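You operate a simulated robot arm through the tools that you are given. There is no shell and no other tool. Be economical: measure what you need, move in short steps, check, and stop when the job is done.

The job below is to be done with a simulated robot arm. You get a single attempt, and the scene is never put back.

TASK
Clear the first stand's plate vent, then lay the plate beyond the stand.
Fine: clamped while it is worked; steel pin, back in its hole.

The check looks at the end state, three seconds after you hand in, the way a careful person would. Anything else that was tipped, shoved, dropped, spilled or broken makes it a failure.

THE ROBOT
A 7-joint arm with a two-finger parallel gripper, fixed in place. Base frame: the origin is at the foot of the arm, x ahead of it, y to its left, z up; the work surface is at about z = 0. Lengths are in cm, angles in degrees, forces in N, time in s.
With the tool pointing down near the work surface it reaches from about 22 to 58 cm from the base axis. Its first joint turns from -66.0 to 66.0 degrees. Payload 2.5 kg.
Tool frame: the origin (TCP) lies between the finger pads and is the grasp point; the fingertips stand 2.3 cm ahead of it; z points along the fingers, y is the line along which they close. Largest opening 9.4 cm; finger width 3.8, thickness 1; the body of the gripper, 5.4 by 9.6 cm, starts 3.9 cm behind the TCP.
Orientation is that of the tool frame in the base frame, as a unit quaternion [w, x, y, z]. With the fingers straight down and closing along the base's y, the tool's x points along the base's -x, its y along +y and its z along -z.

THE INTERFACE
- The arm moves only by the tool arm_command. Its argument "commands" is a list of rows, each a list of 7 numbers: the shift along the tool's x, y, z in cm, then the turn, a rotation vector about the tool's x, y, z in rad, then the gripper command, from -1 (fully open) to 1 (shut), values between in proportion. In form: [[tx, ty, tz, rx, ry, rz, jaw], ...]. A call has 1 to 12 rows; each row is the pose to reach, as a shift and turn from the pose commanded when the call began, along the tool's axes at that moment. Each row takes 0.2 s and may step no farther than 5 cm and 8.6 degrees from the row before; otherwise, or with a gripper value out of range, the whole call is refused. A pose out of reach is approached as far as the arm can. The call stops where the force on the tool passes 40 N (or 10 N more than at its start, if that is more) or the arm is blocked; 0.2 s more then pass. Each finger travels about 10.8 cm/s and halts on what it meets, pressing with about 37 N; the grip force reading is that of the motor and also rises with nothing between the fingers. The clock runs only during rows and for 0.2 s after the last one: add rows that repeat a pose to give the fingers time. It gives the time, the measured TCP pose, the force on the tool (base axes), the opening and the grip force at its end, in the units of the frame above (readings bear some noise), and new pictures: "views" is both (left out), scene, wrist or none.
- Cameras (640 x 400 px; columns grow to the right, rows downward): "scene" is fixed at [8.47, -39.12, 54.79]; the picture's right is [0.99, -0.16, 0.00], its down [-0.09, -0.53, -0.84] and it looks along [0.14, 0.83, -0.54] (base axes); focal length 214 px, centre (320, 200). "wrist" rides on the gripper at [8.6, 1.6, -7.5] in the tool frame; the picture's right is [-0.18, 0.98, 0.00], its down [-0.58, -0.11, -0.81] and it looks along [-0.79, -0.15, 0.59] (tool axes); focal length 243 px, centre (320, 200). There is no depth. A picture from a camera that has moved, and an enlarged one, comes with that camera's place and axes in the base frame and with its lens.
- inspect(camera, box): a new picture of the part [left, top, right, bottom] of that camera's present view, enlarged. It takes no simulated time.
- close_job(): hands the job in; it is judged then, once.

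Work in short steps. Places have to be worked out from the pictures, the camera data and where the tool is seen: move nearer, look again, correct. Check each grasp and each placing, and mend what went wrong. You have 120 turns and 200 pictures in all, those below and enlarged ones among them. Open the gripper and draw the arm clear of the work before you hand the job in, unless the task says otherwise; then end with one line.

The tools are called by a JSON object that holds its "method" and its "body". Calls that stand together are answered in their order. arm_command: Moves the arm, as the interface text tells. Its arguments: {"type":"object","properties":{"commands":{"type":"array","items":{"type":"array","items":{"type":"number"}}},"views":{"type":"string","enum":["both","scene","wrist","none"]}},"required":["commands"]} The other tools are called the same way: inspect (camera, box) takes an enlarged picture of a part of a camera's view; close_job () hands the job in.

At the start:

```text
t: 0.0
tcp_pos: [39.79, -14.05, 45.67]
orientation: [0.0, 0.0, 1.0, 0.0]
contact_force: [-0.6, -0.6, 0.5]
grip_width: 9.36
grip_force: 0.1
```

scene: 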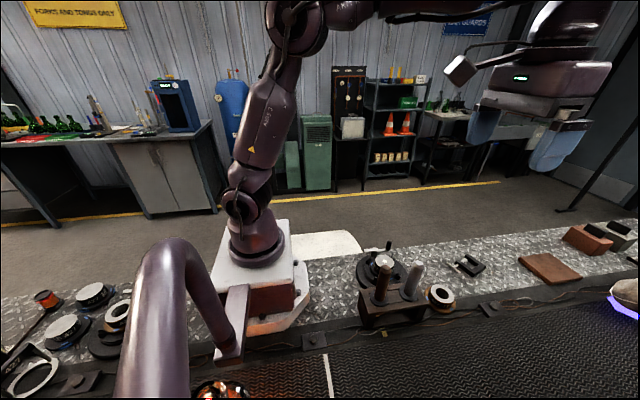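
wrist: 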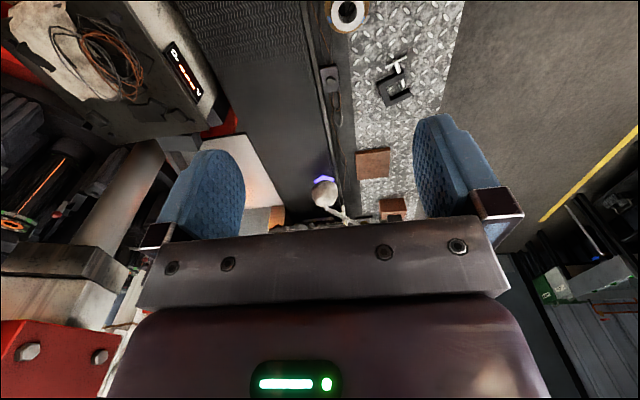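

I'll begin by enlarging the scene's work area to see what the stands, plate, clamp and pins look like.

{"method": "inspect", "body": {"camera": "scene", "box": [320, 210, 500, 340]}}

{"method": "inspect", "body": {"camera": "scene", "box": [430, 210, 640, 340]}}

{"method": "inspect", "body": {"camera": "scene", "box": [0, 230, 260, 400]}}

{"method": "inspect", "body": {"camera": "wrist", "box": [240, 0, 480, 230]}}

```text
3.08 times, centred on (410, 275) of scene
camera zoom: at [8.47, -39.12, 54.79], right [0.99, -0.16, 0.0], down [-0.09, -0.53, -0.84], along [0.14, 0.83, -0.54], focal length 660 px, centre (43, -31)
```

zoom: 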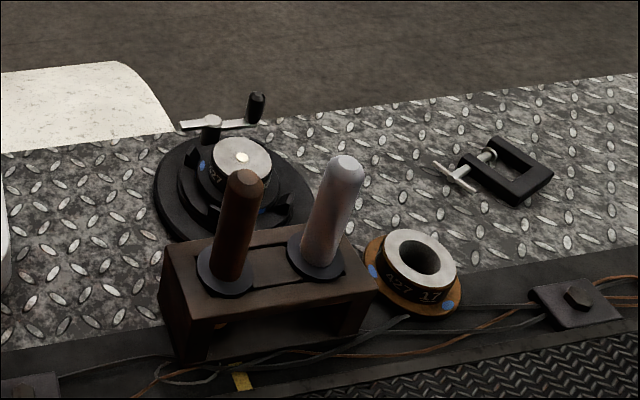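

```text
3.05 times, centred on (535, 275) of scene
camera zoom: at [8.47, -39.12, 54.79], right [0.99, -0.16, 0.0], down [-0.09, -0.53, -0.84], along [0.14, 0.83, -0.54], focal length 654 px, centre (-335, -29)
```

zoom: 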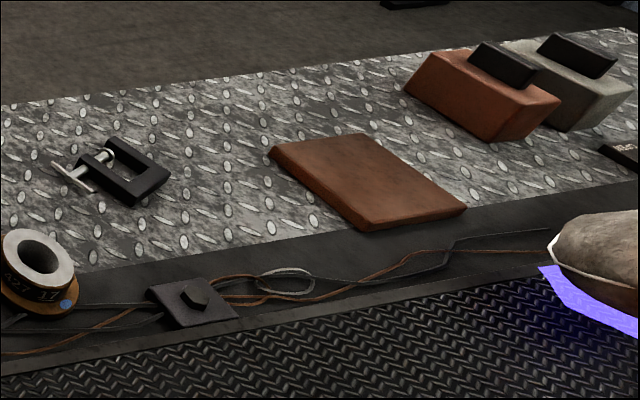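

```text
2.35 times, centred on (130, 315) of scene
camera zoom: at [8.47, -39.12, 54.79], right [0.99, -0.16, 0.0], down [-0.09, -0.53, -0.84], along [0.14, 0.83, -0.54], focal length 505 px, centre (767, -71)
```

zoom: 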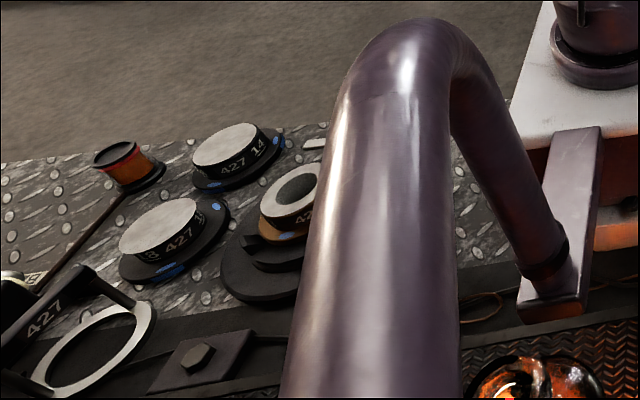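

```text
1.74 times, centred on (360, 115) of wrist
camera zoom: at [31.05, -12.45, 52.95], right [0.18, 0.98, 0.0], down [0.58, -0.11, 0.81], along [0.79, -0.15, -0.59], focal length 422 px, centre (250, 348)
```

zoom: 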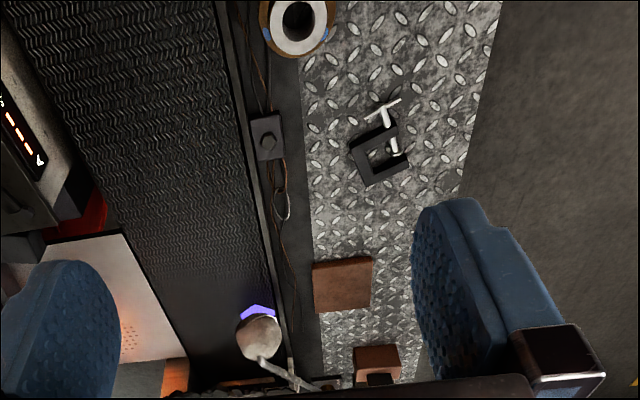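

The stand with the lever clamp appears to be near (35, 1), the pin rack near (32, -10), and a spare disc near (47, -10). I'll swing the wrist camera toward the stand, tilting it for a closer look.

{"method": "arm_command", "body": {"commands": [[2.8, 2.8, 2.1, 0, 0.1, 0, -1], [5.6, 5.6, 4.2, 0, 0.2, 0, -1], [8.4, 8.4, 6.4, 0, 0.3, 0, -1], [11.2, 11.2, 8.5, 0, 0.4, 0, -1], [14, 14, 10.7, 0, 0.5, 0, -1], [14, 14, 10.7, 0, 0.6, 0, -1]]}}

```text
t: 1.4
tcp_pos: [25.65, 0.07, 35.0]
orientation: [-0.297, 0.001, 0.955, 0.001]
contact_force: [0.1, -0.5, 0.6]
grip_width: 9.38
grip_force: 0.0
camera wrist: at [22.73, 1.64, 45.76], right [0.15, 0.98, -0.1], down [0.94, -0.11, 0.34], along [0.32, -0.15, -0.94], focal length 243 px, centre (320, 200)
```

scene: 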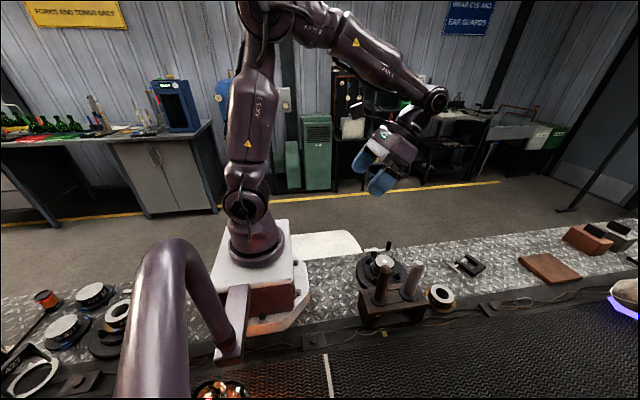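
wrist: 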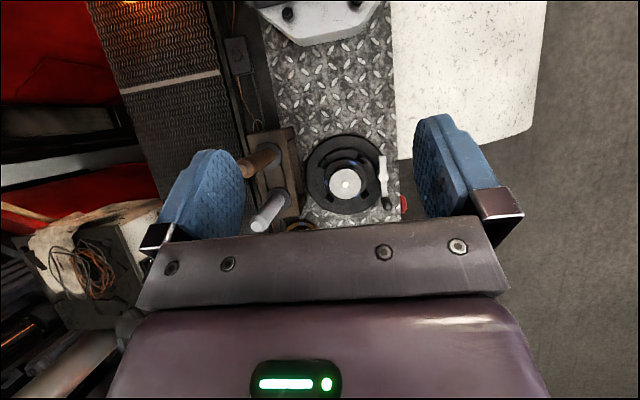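

The stand is in view. I'll enlarge it.

{"method": "inspect", "body": {"camera": "wrist", "box": [240, 110, 420, 235]}}

{"method": "inspect", "body": {"camera": "scene", "box": [345, 230, 465, 310]}}

```text
3.20 times, centred on (330, 172) of wrist
camera zoom: at [22.73, 1.64, 45.76], right [0.15, 0.98, -0.1], down [0.94, -0.11, 0.34], along [0.32, -0.15, -0.94], focal length 776 px, centre (288, 288)
```

zoom: 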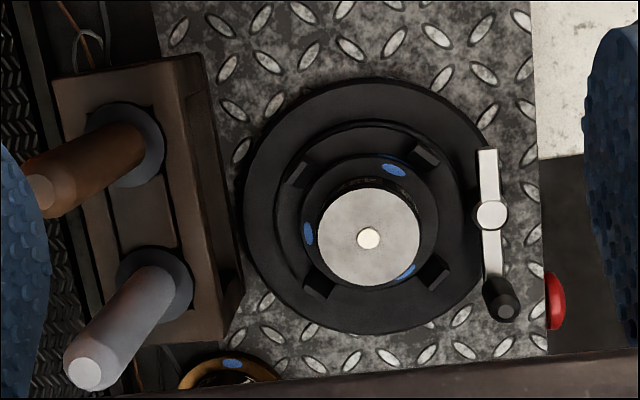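

```text
5.00 times, centred on (405, 270) of scene
camera zoom: at [8.47, -39.12, 54.79], right [0.99, -0.16, 0.0], down [-0.09, -0.53, -0.84], along [0.14, 0.83, -0.54], focal length 1072 px, centre (-105, -150)
```

zoom: 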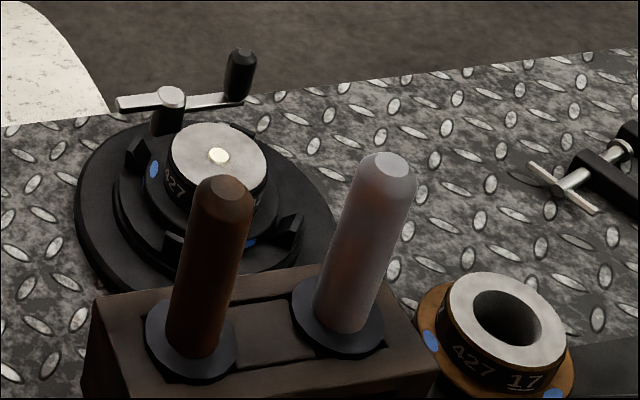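

The plate sits in a jawed chuck with a cranked lever beside it, and the vent is plugged by a small light thing. I'll come down for a lower, closer view.

{"method": "arm_command", "body": {"commands": [[-2, 0.5, 3.8, 0, -0.08, 0, -1], [-4, 1, 7.6, 0, -0.16, 0, -1], [-6, 1.5, 11.4, 0, -0.24, 0, -1], [-7.95, 2, 15.2, 0, -0.3, 0, -1]]}}

{"method": "inspect", "body": {"camera": "wrist", "box": [220, 60, 440, 220]}}

```text
t: 2.4
tcp_pos: [23.69, 1.95, 17.94]
orientation: [-0.15, 0.001, 0.989, 0.0]
contact_force: [-0.6, 0.8, 0.2]
grip_width: 9.4
grip_force: 0.0
camera wrist: at [17.54, 3.52, 27.42], right [0.18, 0.98, -0.05], down [0.79, -0.11, 0.6], along [0.58, -0.15, -0.8], focal length 243 px, centre (320, 200)
```

scene: 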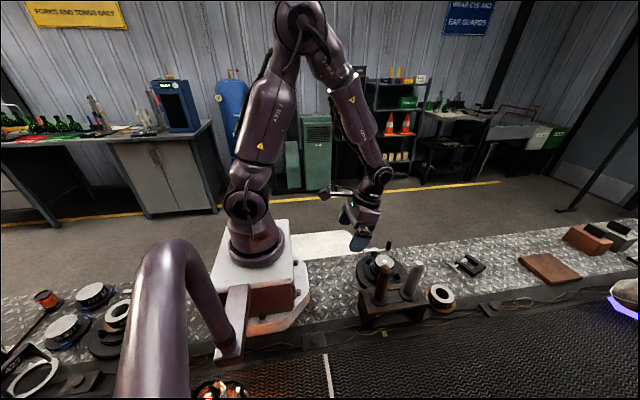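
wrist: 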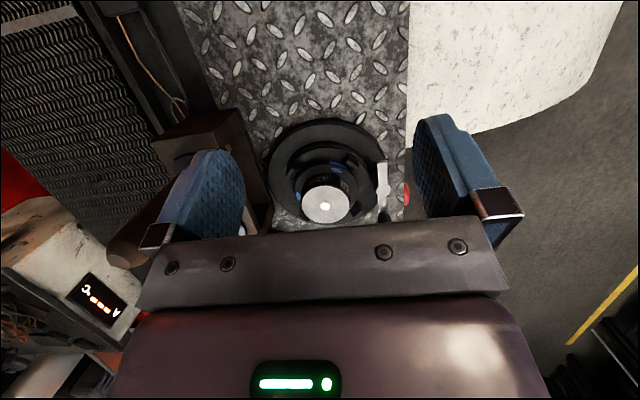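

```text
2.50 times, centred on (330, 140) of wrist
camera zoom: at [17.54, 3.52, 27.42], right [0.18, 0.98, -0.05], down [0.79, -0.11, 0.6], along [0.58, -0.15, -0.8], focal length 606 px, centre (295, 350)
```

zoom: 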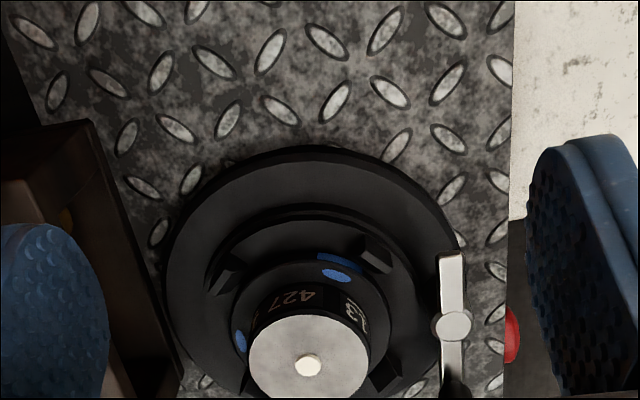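

The gripper body blocks this view. I'll go round to the +y side and look back toward the stand and rack.

{"method": "arm_command", "body": {"commands": [[-1.03, 1.64, 0.16, -0.042, 0, 0.136, -1], [-2.05, 3.27, 0.31, -0.084, 0, 0.273, -1], [-3.08, 4.91, 0.47, -0.127, 0, 0.409, -1], [-4.11, 6.55, 0.63, -0.169, 0, 0.545, -1], [-5.14, 8.18, 0.79, -0.211, 0, 0.681, -1], [-6.16, 9.82, 0.94, -0.253, 0, 0.818, -1], [-7.19, 11.45, 1.1, -0.295, 0, 0.954, -1], [-8.22, 13.09, 1.26, -0.338, 0, 1.09, -1], [-9.25, 14.73, 1.42, -0.38, 0, 1.227, -1], [-10.27, 16.36, 1.57, -0.422, 0, 1.363, -1], [-11.3, 18, 1.73, -0.464, 0, 1.499, -1]]}}

{"method": "inspect", "body": {"camera": "wrist", "box": [200, 40, 440, 220]}}

```text
t: 4.8
tcp_pos: [33.89, 20.05, 12.96]
orientation: [-0.105, 0.7, 0.698, 0.106]
contact_force: [-1.2, 0.9, -0.1]
grip_width: 9.43
grip_force: 0.1
camera wrist: at [35.6, 26.06, 22.49], right [0.98, -0.18, -0.05], down [-0.11, -0.79, 0.6], along [-0.15, -0.58, -0.8], focal length 243 px, centre (320, 200)
```

scene: 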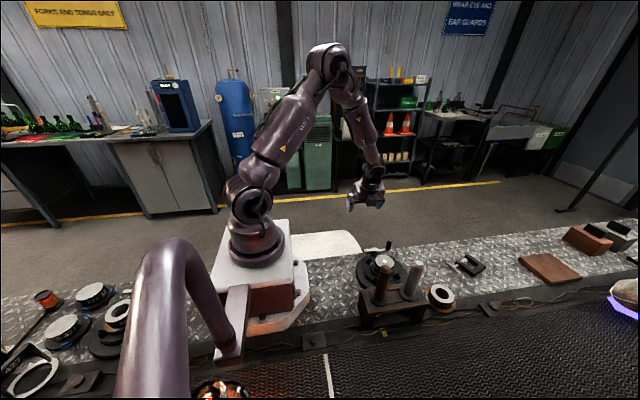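
wrist: 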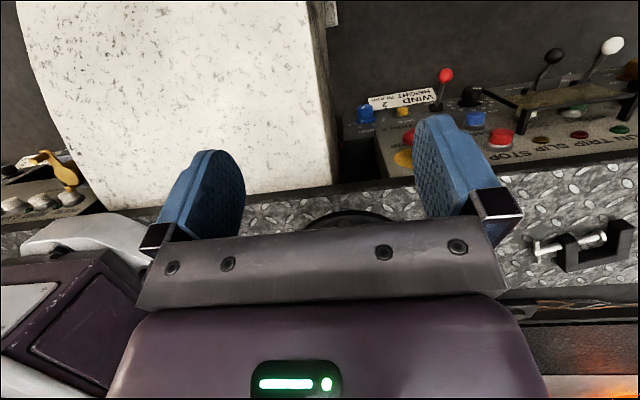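

```text
2.22 times, centred on (320, 130) of wrist
camera zoom: at [35.6, 26.06, 22.49], right [0.98, -0.18, -0.05], down [-0.11, -0.79, 0.6], along [-0.15, -0.58, -0.8], focal length 539 px, centre (320, 356)
```

zoom: 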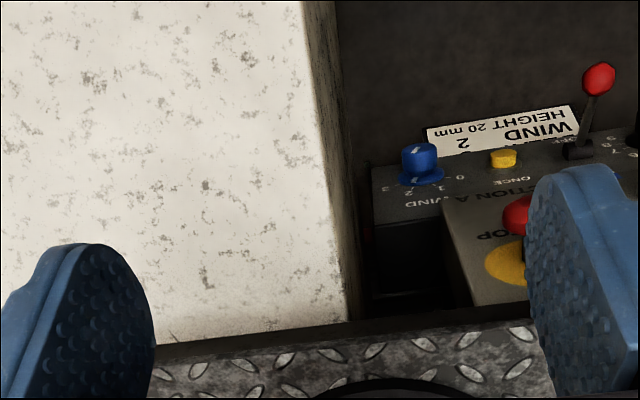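

The wrist picture is inverted (its top looks nearest the nadir), so I should tilt the other way for an oblique view. Adjusting.

{"method": "arm_command", "body": {"commands": [[-0.6, 0, -1.35, 0, -0.14, 0, -1], [-1.2, 0, -2.7, 0, -0.28, 0, -1], [-1.9, 0, -4.05, 0, -0.42, 0, -1], [-2.5, 0, -5.4, 0, -0.55, 0, -1]], "views": "none"}}

{"method": "inspect", "body": {"camera": "wrist", "box": [200, 40, 460, 220]}}

```text
t: 5.8
tcp_pos: [34.01, 15.9, 17.46]
orientation: [0.09, 0.702, 0.701, -0.089]
contact_force: [0.2, -0.6, 0.2]
grip_width: 9.37
grip_force: 0.0
```

```text
2.22 times, centred on (330, 130) of wrist
camera zoom: at [35.6, 26.14, 22.31], right [0.98, -0.18, 0.05], down [-0.11, -0.36, 0.93], along [-0.15, -0.92, -0.38], focal length 539 px, centre (298, 356)
```

zoom: 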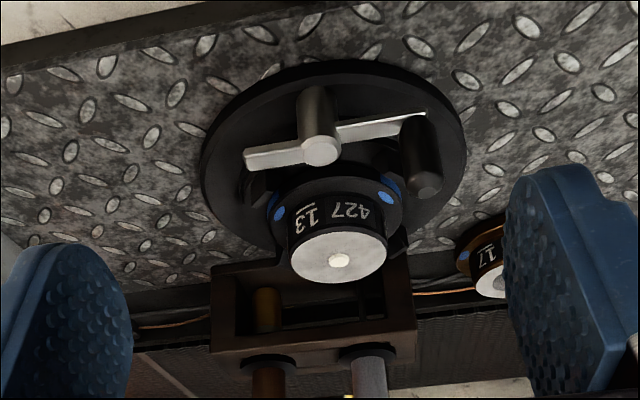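

The plate is 427 13, its top centre at about (34.0, 0.0, 6.0); the lever pivots at (34, 6.45), with its knob at (38.4, 6.5). I'll check the rest of this view and the rack's pins for details.

{"method": "inspect", "body": {"camera": "scene", "box": [355, 250, 425, 330]}}

{"method": "inspect", "body": {"camera": "wrist", "box": [280, 60, 420, 160]}}

{"method": "inspect", "body": {"camera": "wrist", "box": [280, 140, 420, 220]}}

```text
5.00 times, centred on (390, 290) of scene
camera zoom: at [8.47, -39.12, 54.79], right [0.99, -0.16, 0.0], down [-0.09, -0.53, -0.84], along [0.14, 0.83, -0.54], focal length 1072 px, centre (-30, -250)
```

zoom: 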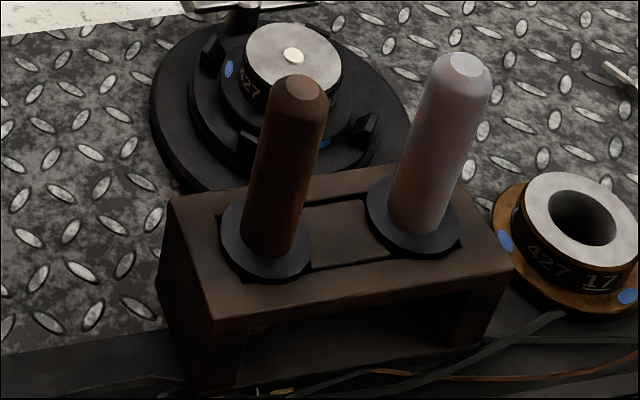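

```text
4.00 times, centred on (350, 110) of wrist
camera zoom: at [35.6, 26.14, 22.31], right [0.98, -0.18, 0.05], down [-0.11, -0.36, 0.93], along [-0.15, -0.92, -0.38], focal length 970 px, centre (200, 560)
```

zoom: 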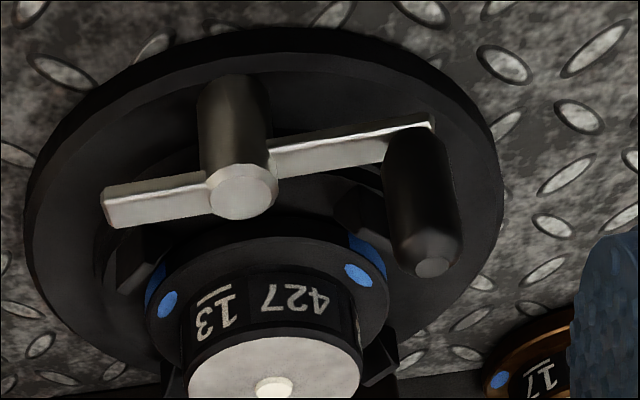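

```text
4.57 times, centred on (350, 180) of wrist
camera zoom: at [35.6, 26.14, 22.31], right [0.98, -0.18, 0.05], down [-0.11, -0.36, 0.93], along [-0.15, -0.92, -0.38], focal length 1109 px, centre (183, 291)
```

zoom: 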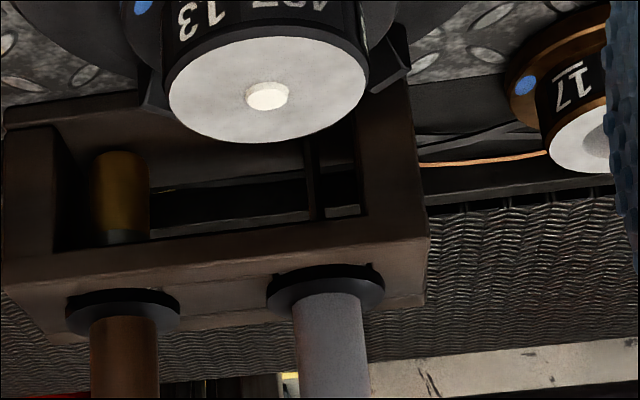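

The brass pin is brown-handled with a thick shaft, and the grey one is thin-shafted steel at about (35, -11). The jaws look slightly open, so I'll approach the crank knob and level the tool first.

{"method": "arm_command", "body": {"commands": [[0, 0, 0, 0, 0.127, 0, 0.15], [0, 0, 0, 0, 0.254, 0, 0.15]], "views": "none"}}

{"method": "arm_command", "body": {"commands": [[-0.9, 0.4, 0.4, 0, 0, -0.143, 0.15], [-1.8, 0.8, 0.8, 0, 0, -0.286, 0.15], [-2.7, 1.2, 1.2, 0, 0, -0.428, 0.15], [-3.6, 1.6, 1.6, 0, 0, -0.571, 0.15], [-4.5, 2.0, 2.0, 0, 0, -0.714, 0.15], [-5.4, 2.4, 2.4, 0, 0, -0.857, 0.15], [-6.3, 2.8, 2.8, 0, 0, -1.0, 0.15], [-7.2, 3.2, 3.2, 0, 0, -1.142, 0.15], [-8.1, 3.6, 3.6, 0, 0, -1.285, 0.15], [-9.0, 4.0, 4.0, 0, 0, -1.428, 0.15], [-9.4, 4.4, 4.5, 0, 0, -1.571, 0.15]]}}

{"method": "inspect", "body": {"camera": "wrist", "box": [120, 0, 360, 150]}}

```text
t: 6.4
tcp_pos: [34.06, 15.96, 17.3]
orientation: [-0.002, 0.708, 0.707, 0.003]
contact_force: [0.3, -0.7, -0.4]
grip_width: 3.99
grip_force: 0.0
```

```text
t: 8.8
tcp_pos: [38.56, 6.59, 12.87]
orientation: [0.0, -0.002, 1.0, 0.002]
contact_force: [-0.1, 0.7, -0.4]
grip_width: 4.0
grip_force: 0.1
camera wrist: at [29.77, 8.06, 20.07], right [0.18, 0.98, 0.0], down [0.58, -0.11, 0.81], along [0.79, -0.14, -0.59], focal length 243 px, centre (320, 200)
```

scene: 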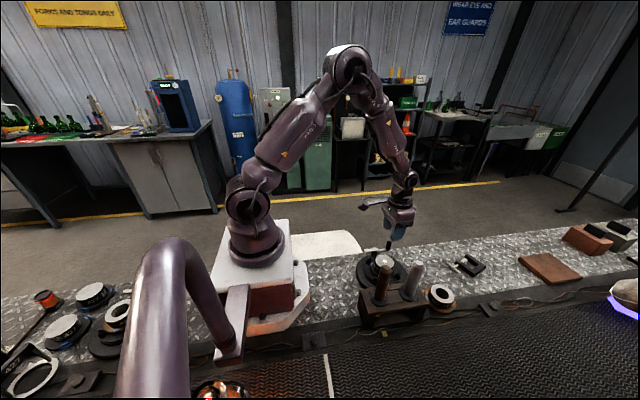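
wrist: 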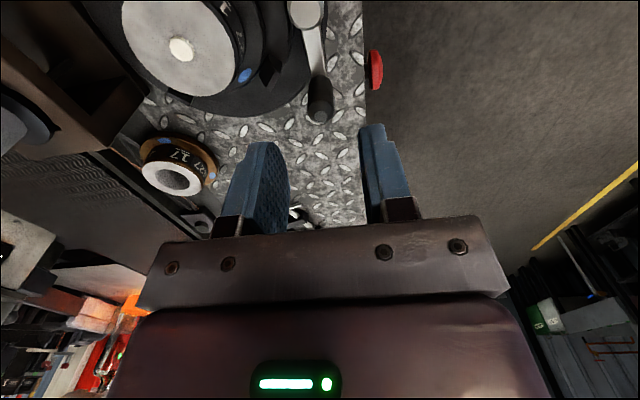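

```text
2.67 times, centred on (240, 75) of wrist
camera zoom: at [29.77, 8.06, 20.07], right [0.18, 0.98, 0.0], down [0.58, -0.11, 0.81], along [0.79, -0.14, -0.59], focal length 647 px, centre (533, 533)
```

zoom: 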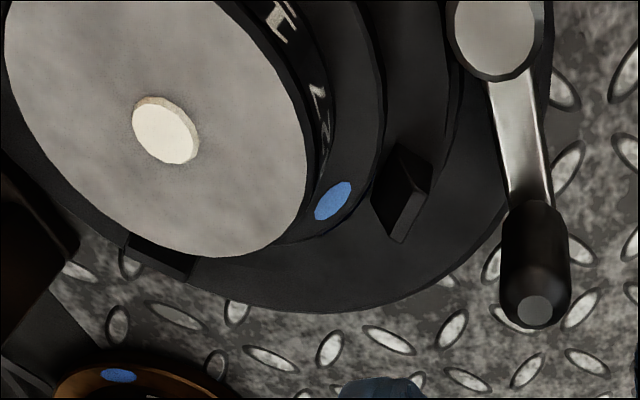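

The knob checks out at (38.5, 6.6) with its top near z 7. I'll descend around it and close gently.

{"method": "arm_command", "body": {"commands": [[0, 0, 2.9, 0, 0, 0, 0.15], [0, 0, 5.8, 0, 0, 0, 0.15], [0, 0, 5.8, 0, 0, 0, 1], [0, 0, 5.8, 0, 0, 0, 1]], "views": "wrist"}}

{"method": "inspect", "body": {"camera": "wrist", "box": [80, 0, 400, 200]}}

```text
t: 9.8
tcp_pos: [38.39, 6.52, 6.98]
orientation: [0.0, -0.001, 1.0, 0.003]
contact_force: [-0.8, 6.9, -1.9]
grip_width: 1.65
grip_force: 45.2
camera wrist: at [29.76, 8.12, 14.24], right [0.18, 0.98, 0.01], down [0.58, -0.11, 0.81], along [0.79, -0.14, -0.59], focal length 243 px, centre (320, 200)
```

wrist: 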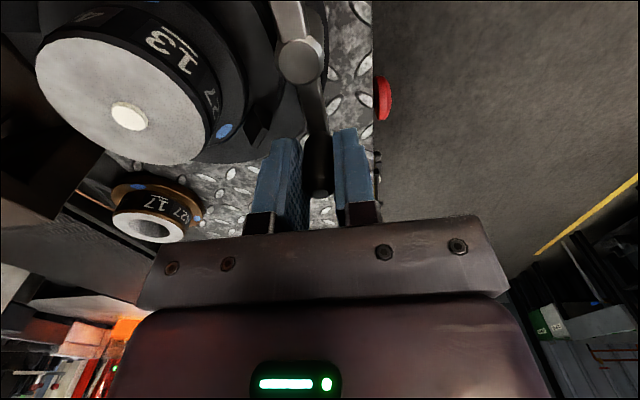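

```text
2.00 times, centred on (240, 100) of wrist
camera zoom: at [29.76, 8.12, 14.24], right [0.18, 0.98, 0.01], down [0.58, -0.11, 0.81], along [0.79, -0.14, -0.59], focal length 485 px, centre (480, 400)
```

zoom: 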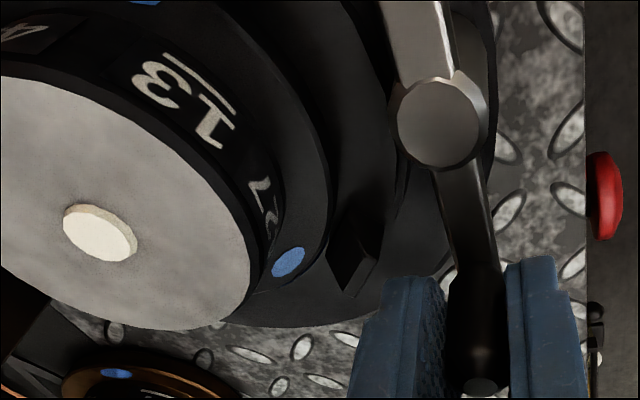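

The knob is held (1.65 cm). I'll try the crank about 16° counter-clockwise and watch force and jaws.

{"method": "arm_command", "body": {"commands": [[0.04, 0.62, 0, 0, 0, -0.14, 1], [0.17, 1.23, 0, 0, 0, -0.279, 1], [0.17, 1.23, 0, 0, 0, -0.279, 1]], "views": "none"}}

{"method": "inspect", "body": {"camera": "wrist", "box": [80, 0, 400, 200]}}

```text
t: 10.6
tcp_pos: [38.29, 7.58, 7.01]
orientation: [0.001, -0.141, 0.99, 0.001]
contact_force: [9.0, 1.4, -9.7]
grip_width: 1.65
grip_force: 45.1
```

```text
2.00 times, centred on (240, 100) of wrist
camera zoom: at [29.51, 6.82, 14.23], right [-0.1, 1.0, 0.0], down [0.59, 0.05, 0.81], along [0.8, 0.08, -0.59], focal length 485 px, centre (480, 400)
```

zoom: 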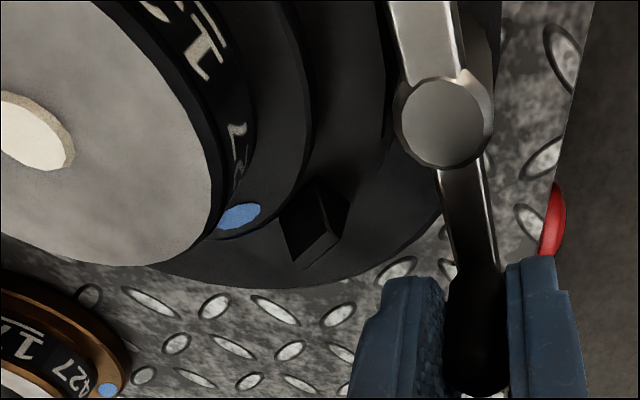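

The crank turned freely. I continue along the arc, about 48° more.

{"method": "arm_command", "body": {"commands": [[0.04, 0.615, 0, 0, 0, -0.14, 1], [0.17, 1.22, 0, 0, 0, -0.279, 1], [0.38, 1.8, 0, 0, 0, -0.419, 1], [0.67, 2.34, 0, 0, 0, -0.559, 1], [1.03, 2.84, 0, 0, 0, -0.698, 1], [1.46, 3.285, 0, 0, 0, -0.838, 1], [1.46, 3.285, 0, 0, 0, -0.838, 1]], "views": "scene"}}

{"method": "inspect", "body": {"camera": "wrist", "box": [0, 0, 400, 220]}}

```text
t: 12.2
tcp_pos: [35.81, 10.65, 7.0]
orientation: [0.0, -0.531, 0.847, 0.003]
contact_force: [3.1, 10.0, -23.5]
grip_width: 1.66
grip_force: 44.8
```

scene: 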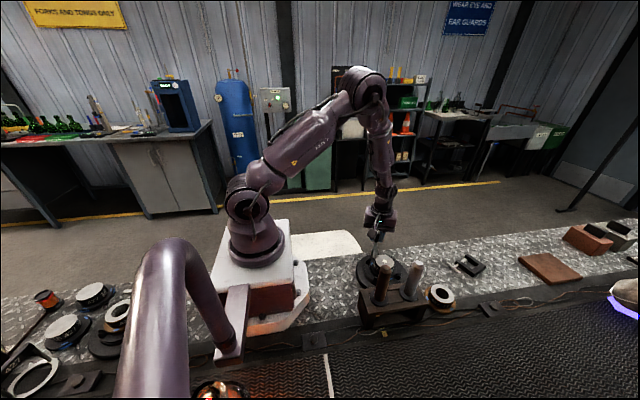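

```text
1.60 times, centred on (200, 110) of wrist
camera zoom: at [30.62, 3.47, 14.26], right [-0.81, 0.59, 0.0], down [0.35, 0.47, 0.81], along [0.48, 0.65, -0.59], focal length 388 px, centre (512, 344)
```

zoom: 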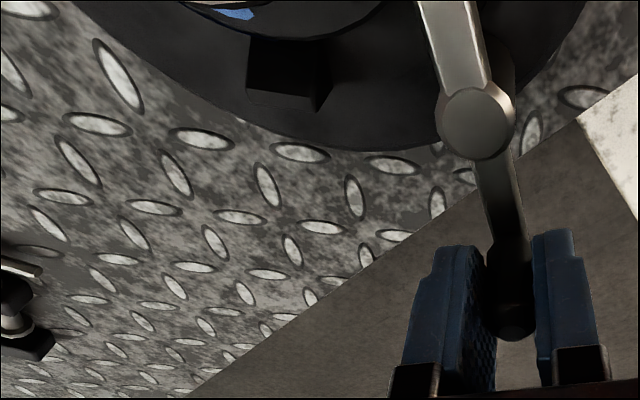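

The crank is at about 66° with little resistance. I continue toward 100° and watch for a stop.

{"method": "arm_command", "body": {"commands": [[0.04, 0.615, 0, 0, 0, -0.14, 1], [0.17, 1.22, 0, 0, 0, -0.279, 1], [0.38, 1.8, 0, 0, 0, -0.419, 1], [0.67, 2.34, 0, 0, 0, -0.559, 1], [0.67, 2.34, 0, 0, 0, -0.559, 1]], "views": "none"}}

{"method": "inspect", "body": {"camera": "wrist", "box": [0, 0, 400, 220]}}

{"method": "inspect", "body": {"camera": "scene", "box": [345, 230, 465, 310]}}

```text
t: 13.4
tcp_pos: [33.95, 11.0, 7.16]
orientation: [-0.006, 0.743, -0.669, 0.002]
contact_force: [6.3, 1.2, -3.5]
grip_width: 1.66
grip_force: 44.9
stopped in row 5: the force on the tool passed its limit (the readings are from after the stop); the commanded pose is now the measured one
```

```text
1.60 times, centred on (200, 110) of wrist
camera zoom: at [33.16, 2.11, 14.38], right [-1.0, 0.08, -0.01], down [0.04, 0.58, 0.81], along [0.07, 0.81, -0.58], focal length 388 px, centre (512, 344)
```

zoom: 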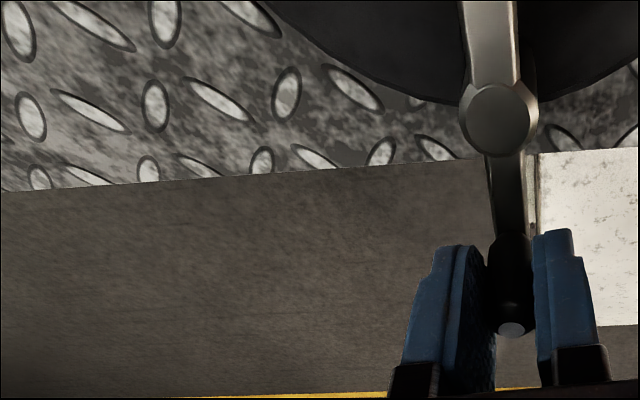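

```text
5.00 times, centred on (405, 270) of scene
camera zoom: at [8.47, -39.12, 54.79], right [0.99, -0.16, 0.0], down [-0.09, -0.53, -0.84], along [0.14, 0.83, -0.54], focal length 1072 px, centre (-105, -150)
```

zoom: 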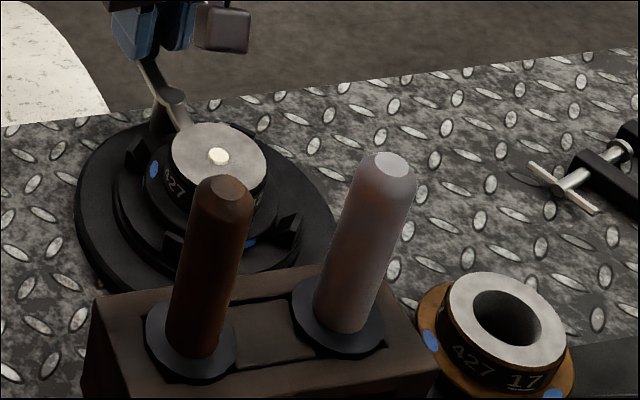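

A hard stop came at 90°. I'll compare the jaws with the earlier picture, using the same box.

{"method": "inspect", "body": {"camera": "scene", "box": [355, 250, 425, 330]}}

{"method": "inspect", "body": {"camera": "scene", "box": [358, 245, 414, 290]}}

```text
5.00 times, centred on (390, 290) of scene
camera zoom: at [8.47, -39.12, 54.79], right [0.99, -0.16, 0.0], down [-0.09, -0.53, -0.84], along [0.14, 0.83, -0.54], focal length 1072 px, centre (-30, -250)
```

zoom: 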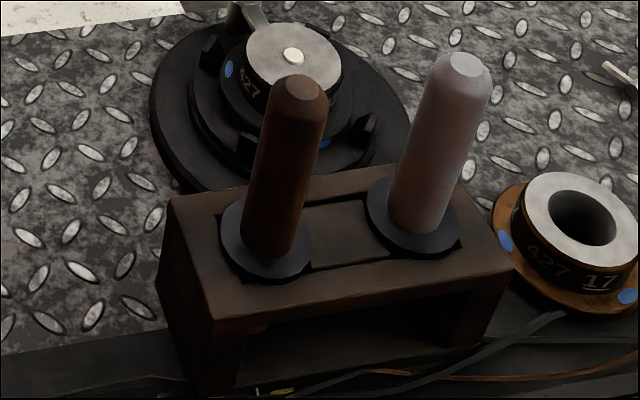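

```text
8.89 times, centred on (386, 268) of scene
camera zoom: at [8.47, -39.12, 54.79], right [0.99, -0.16, 0.0], down [-0.09, -0.53, -0.84], along [0.14, 0.83, -0.54], focal length 1906 px, centre (-267, -400)
```

zoom: 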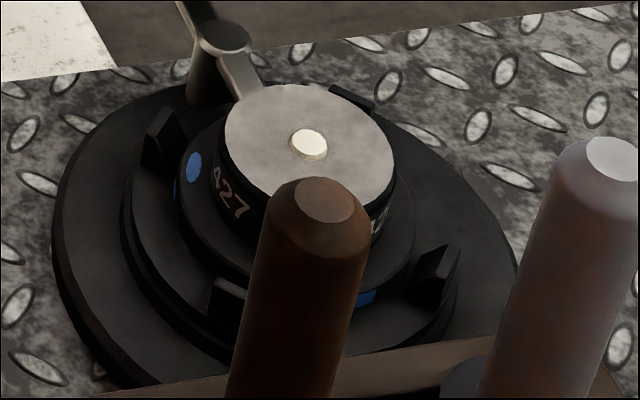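

Any jaw movement is too small to see from here. I'll let go, rise, and repeat the earlier close-up pose to compare.

{"method": "arm_command", "body": {"commands": [[0, 0, 0, 0, 0, 0, 0.15], [0, 0, 0, 0, 0, 0, 0.15], [0, 0, -3, 0, 0, 0, 0.15], [0, 0, -5.75, 0, 0, 0, 0.15]], "views": "none"}}

{"method": "arm_command", "body": {"commands": [[0.4, -0.34, 0, 0, 0, 0.14, 0.15], [0.8, -0.68, 0, 0, 0, 0.28, 0.15], [1.2, -1.02, 0, 0, 0, 0.42, 0.15], [1.6, -1.36, 0, 0, 0, 0.56, 0.15], [2.0, -1.7, 0, 0, 0, 0.7, 0.15], [2.4, -2.04, 0, 0, 0, 0.84, 0.15], [2.8, -2.38, 0, 0, 0, 0.98, 0.15], [3.2, -2.72, 0, 0, 0, 1.12, 0.15], [3.6, -3.06, 0, 0, 0, 1.26, 0.15], [4.0, -3.4, 0, 0, 0, 1.4, 0.15], [4.4, -3.74, 0, 0, 0, 1.54, 0.15], [4.86, -4.12, 0, 0, 0, 1.676, 0.15]], "views": "none"}}

{"method": "inspect", "body": {"camera": "wrist", "box": [120, 0, 360, 150]}}

```text
t: 14.4
tcp_pos: [33.85, 10.98, 12.91]
orientation: [-0.006, 0.743, -0.669, 0.001]
contact_force: [0.3, -0.2, -0.4]
grip_width: 3.98
grip_force: 0.0
```

```text
t: 17.0
tcp_pos: [38.46, 6.53, 12.95]
orientation: [0.007, 0.001, 1.0, 0.003]
contact_force: [-0.4, 0.3, 0.9]
grip_width: 3.97
grip_force: 0.0
```

```text
2.67 times, centred on (240, 75) of wrist
camera zoom: at [29.76, 8.06, 20.13], right [0.19, 0.98, 0.01], down [0.57, -0.12, 0.81], along [0.8, -0.15, -0.58], focal length 647 px, centre (533, 533)
```

zoom: 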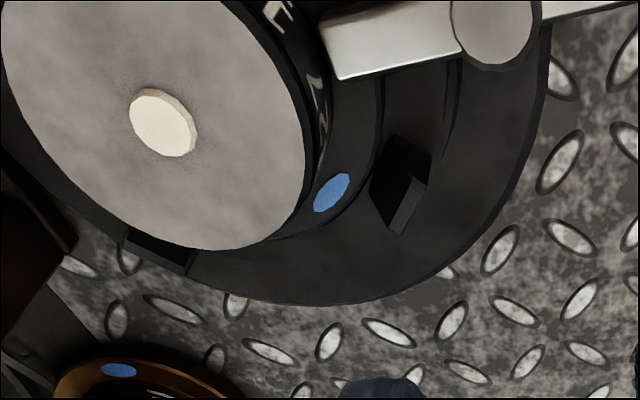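

The jaws are fixed locators. The crank's short tongue now lies over the plate's flange, so the plate is clamped. Next I go over the steel pin for a measuring look.

{"method": "arm_command", "body": {"commands": [[0.2, -1, -4.5, 0, 0, 0, -0.28], [0.8, -4.5, -7.5, 0, 0, 0, -0.28], [1.7, -8.5, -10, 0, 0, 0, -0.28], [2.5, -13, -11, 0, 0, 0, -0.28], [3.4, -17.6, -11, 0, 0, 0, -0.28]]}}

{"method": "inspect", "body": {"camera": "wrist", "box": [200, 20, 440, 170]}}

```text
t: 18.2
tcp_pos: [35.02, -11.3, 23.73]
orientation: [0.005, 0.0, 1.0, 0.005]
contact_force: [-0.5, 0.0, 0.2]
grip_width: 6.02
grip_force: 0.2
camera wrist: at [26.23, -9.73, 31.05], right [0.18, 0.98, 0.01], down [0.57, -0.11, 0.81], along [0.8, -0.14, -0.58], focal length 243 px, centre (320, 200)
```

scene: 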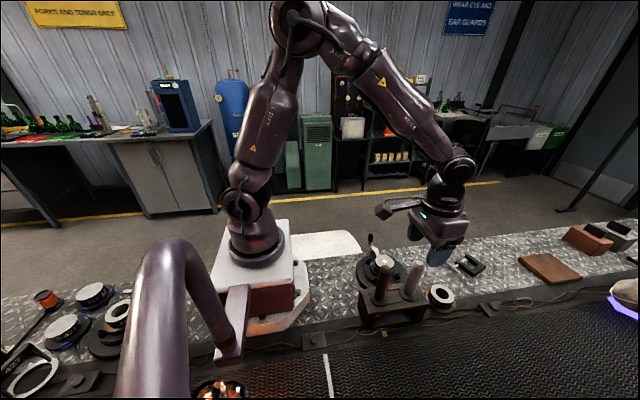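
wrist: 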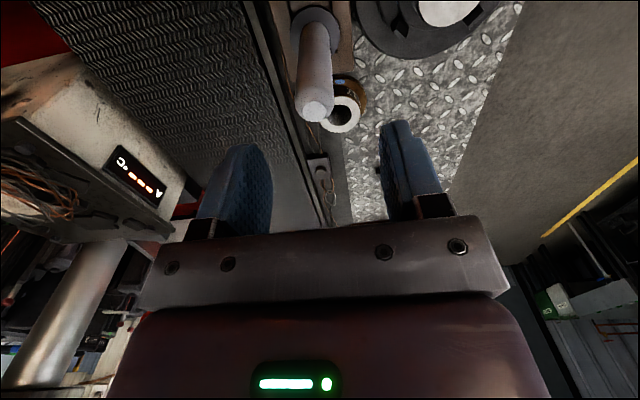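

```text
2.67 times, centred on (320, 95) of wrist
camera zoom: at [26.23, -9.73, 31.05], right [0.18, 0.98, 0.01], down [0.57, -0.11, 0.81], along [0.8, -0.14, -0.58], focal length 647 px, centre (320, 480)
```

zoom: 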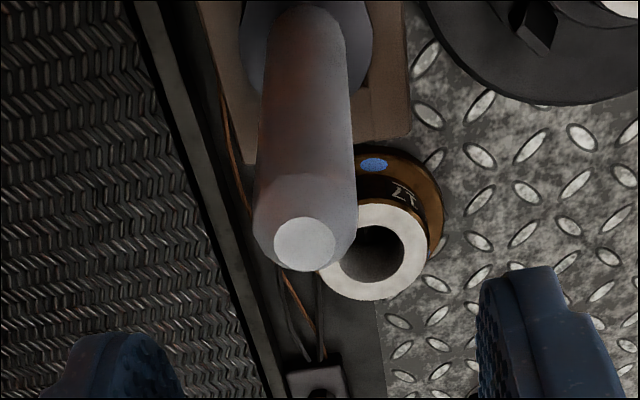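

The pin stands at about (34.9, -11.5), handle top z ≈ 18.3. I'll descend around the handle with a partly open gripper, then close.

{"method": "arm_command", "body": {"commands": [[0.1, -0.2, 3, 0, 0.01, 0, -0.28], [0.1, -0.2, 6, 0, 0.01, 0, -0.28], [0.1, -0.2, 8.5, 0, 0.01, 0, -0.28], [0.1, -0.2, 8.5, 0, 0.01, 0, 0.3], [0.1, -0.2, 8.5, 0, 0.01, 0, 1], [0.1, -0.2, 8.5, 0, 0.01, 0, 1]]}}

```text
t: 19.6
tcp_pos: [34.91, -11.43, 15.29]
orientation: [0.001, 0.001, 1.0, 0.003]
contact_force: [0.3, 0.2, 0.4]
grip_width: 2.38
grip_force: 37.2
camera wrist: at [26.34, -9.81, 22.63], right [0.18, 0.98, 0.01], down [0.58, -0.11, 0.81], along [0.79, -0.14, -0.59], focal length 243 px, centre (320, 200)
```

scene: 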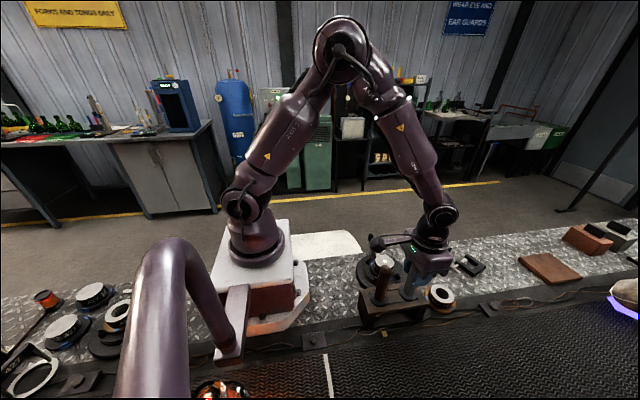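
wrist: 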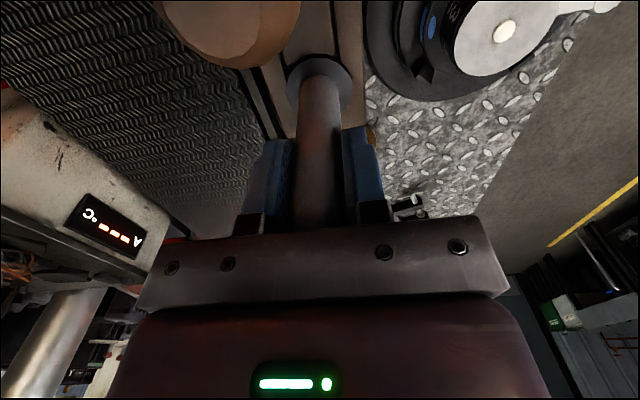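

The handle is gripped at TCP (34.91, -11.43, 15.29), which I'll return to. I lift straight up and look at the shaft.

{"method": "arm_command", "body": {"commands": [[0, 0, -2, 0, 0, 0, 1], [0, 0, -4, 0, 0, 0, 1], [0, 0, -6, 0, 0, 0, 1], [0, 0, -8, 0, 0, 0, 1], [0, 0, -10, 0, 0, 0, 1]]}}

{"method": "inspect", "body": {"camera": "scene", "box": [350, 210, 470, 310]}}

{"method": "inspect", "body": {"camera": "wrist", "box": [220, 0, 520, 220]}}

```text
t: 20.8
tcp_pos: [34.95, -11.42, 25.38]
orientation: [0.0, 0.0, 1.0, 0.003]
contact_force: [-0.2, 0.0, -0.6]
grip_width: 2.37
grip_force: 37.2
camera wrist: at [26.28, -9.87, 32.6], right [0.18, 0.98, 0.01], down [0.58, -0.11, 0.81], along [0.79, -0.14, -0.59], focal length 243 px, centre (320, 200)
```

scene: 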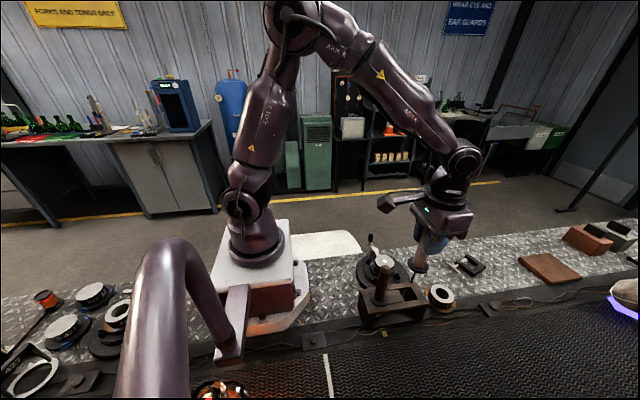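
wrist: 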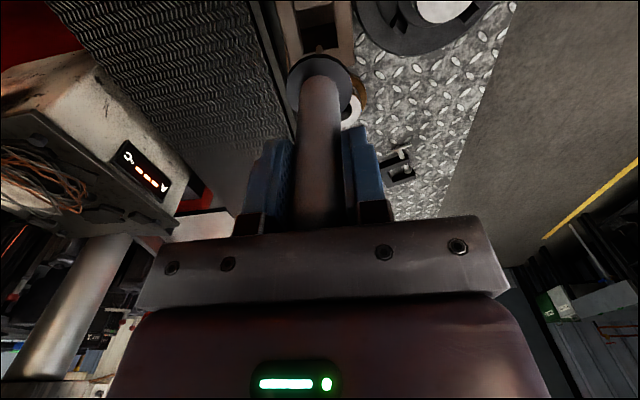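

```text
4.00 times, centred on (410, 260) of scene
camera zoom: at [8.47, -39.12, 54.79], right [0.99, -0.16, 0.0], down [-0.09, -0.53, -0.84], along [0.14, 0.83, -0.54], focal length 858 px, centre (-40, -40)
```

zoom: 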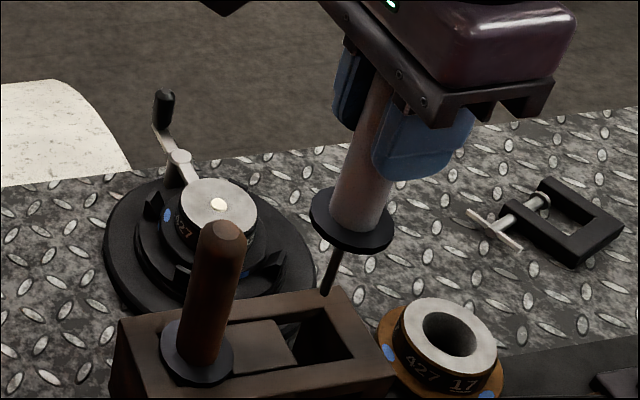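

```text
1.82 times, centred on (370, 110) of wrist
camera zoom: at [26.28, -9.87, 32.6], right [0.18, 0.98, 0.01], down [0.58, -0.11, 0.81], along [0.79, -0.14, -0.59], focal length 441 px, centre (229, 364)
```

zoom: 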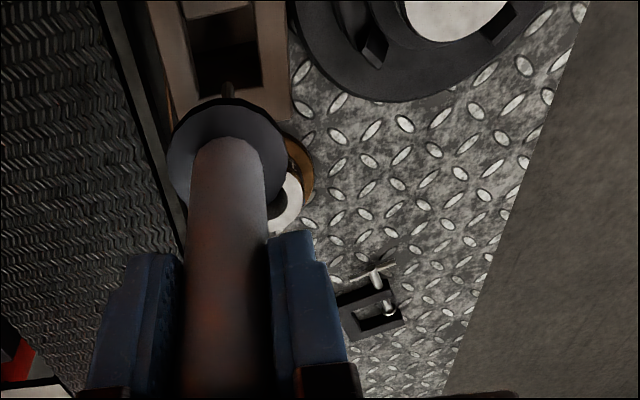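

The steel pin has a thin shaft about 5 cm long. I carry it over the vent at (33.97, 0.0), tip about 4 cm above.

{"method": "arm_command", "body": {"commands": [[0.3, 4, 0, 0, 0, 0, 1], [0.6, 8, 0, 0, 0, 0, 1], [0.98, 11.42, 0, 0, 0, 0, 1], [0.98, 11.42, 3.4, 0, 0, 0, 1], [0.98, 11.42, 4.4, 0, 0, 0, 1]], "views": "none"}}

{"method": "inspect", "body": {"camera": "scene", "box": [360, 220, 430, 270]}}

{"method": "inspect", "body": {"camera": "wrist", "box": [240, 0, 400, 110]}}

```text
t: 22.0
tcp_pos: [33.91, 0.04, 20.78]
orientation: [0.0, 0.001, 1.0, 0.004]
contact_force: [0.0, -0.2, -1.0]
grip_width: 2.37
grip_force: 36.6
```

```text
8.00 times, centred on (395, 245) of scene
camera zoom: at [8.47, -39.12, 54.79], right [0.99, -0.16, 0.0], down [-0.09, -0.53, -0.84], along [0.14, 0.83, -0.54], focal length 1716 px, centre (-280, -160)
```

zoom: 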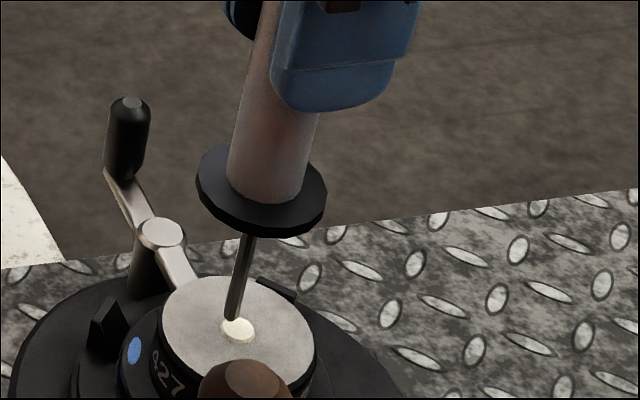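

```text
3.64 times, centred on (320, 55) of wrist
camera zoom: at [25.25, 1.59, 28.18], right [0.18, 0.98, 0.01], down [0.58, -0.11, 0.81], along [0.79, -0.14, -0.59], focal length 882 px, centre (320, 727)
```

zoom: 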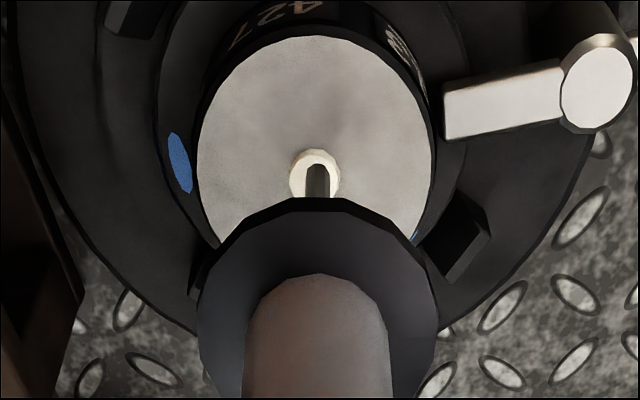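

The tip is just above the plug but appears about 0.35 cm short in x and 0.1 cm off in y. I'll correct and recheck.

{"method": "arm_command", "body": {"commands": [[-0.35, -0.12, -0.2, 0, 0, 0, 1], [-0.35, -0.12, -0.2, 0, 0, 0, 1]], "views": "none"}}

{"method": "inspect", "body": {"camera": "scene", "box": [376, 245, 404, 267]}}

{"method": "inspect", "body": {"camera": "wrist", "box": [290, 20, 350, 70]}}

```text
t: 22.6
tcp_pos: [34.3, -0.03, 21.2]
orientation: [0.001, 0.0, 1.0, 0.004]
contact_force: [-0.1, 0.9, -0.3]
grip_width: 2.4
grip_force: 37.1
```

```text
16.00 times, centred on (390, 256) of scene
camera zoom: at [8.47, -39.12, 54.79], right [0.99, -0.16, 0.0], down [-0.09, -0.53, -0.84], along [0.14, 0.83, -0.54], focal length 3432 px, centre (-800, -696)
```

zoom: 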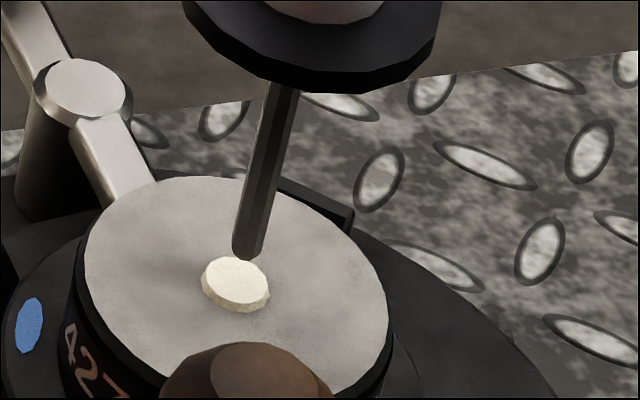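

```text
8.00 times, centred on (320, 45) of wrist
camera zoom: at [25.64, 1.48, 28.4], right [0.18, 0.98, 0.01], down [0.58, -0.11, 0.81], along [0.79, -0.14, -0.59], focal length 1941 px, centre (320, 1440)
```

zoom: 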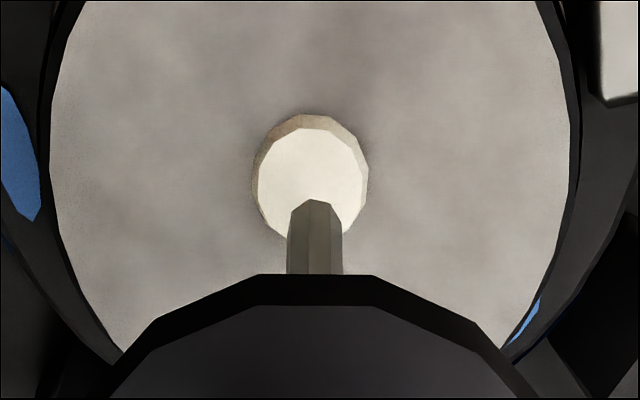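

Alignment is now within about 1 mm; I'll nudge 0.1 back and press down gently, watching the force.

{"method": "arm_command", "body": {"commands": [[0.1, 0, 0.2, 0, 0, 0, 1], [0.1, 0, 0.5, 0, 0, 0, 1], [0.1, 0, 0.8, 0, 0, 0, 1], [0.1, 0, 1.1, 0, 0, 0, 1], [0.1, 0, 1.4, 0, 0, 0, 1]], "views": "none"}}

{"method": "inspect", "body": {"camera": "scene", "box": [376, 245, 404, 267]}}

{"method": "inspect", "body": {"camera": "wrist", "box": [290, 20, 350, 70]}}

```text
t: 23.8
tcp_pos: [34.54, -0.17, 19.92]
orientation: [0.005, 0.0, 1.0, 0.003]
contact_force: [2.0, -0.1, 31.7]
grip_width: 2.38
grip_force: 36.9
```

```text
16.00 times, centred on (390, 256) of scene
camera zoom: at [8.46, -39.12, 54.79], right [0.99, -0.16, 0.0], down [-0.09, -0.53, -0.84], along [0.14, 0.83, -0.54], focal length 3432 px, centre (-800, -696)
```

zoom: 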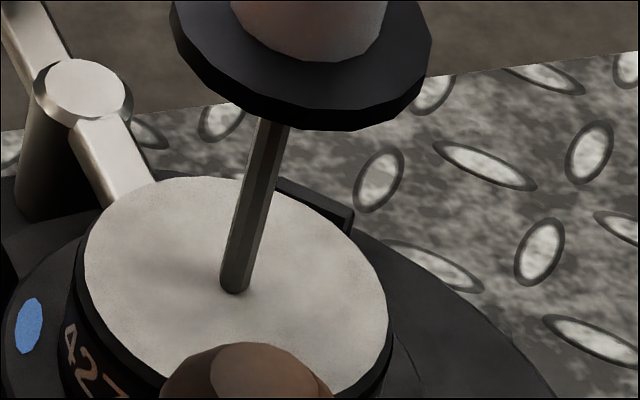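

```text
8.00 times, centred on (320, 45) of wrist
camera zoom: at [25.71, 1.51, 27.17], right [0.18, 0.98, 0.01], down [0.57, -0.11, 0.81], along [0.8, -0.14, -0.58], focal length 1941 px, centre (320, 1440)
```

zoom: 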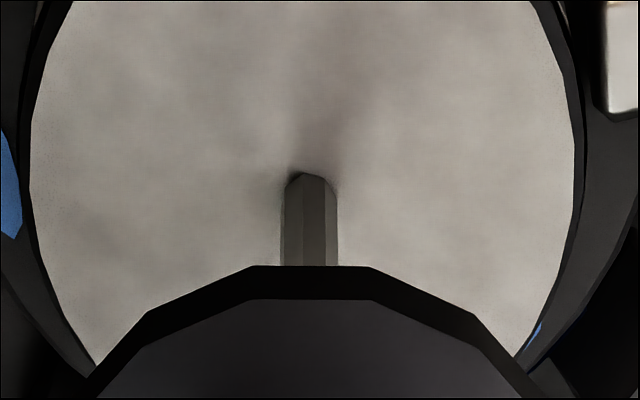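

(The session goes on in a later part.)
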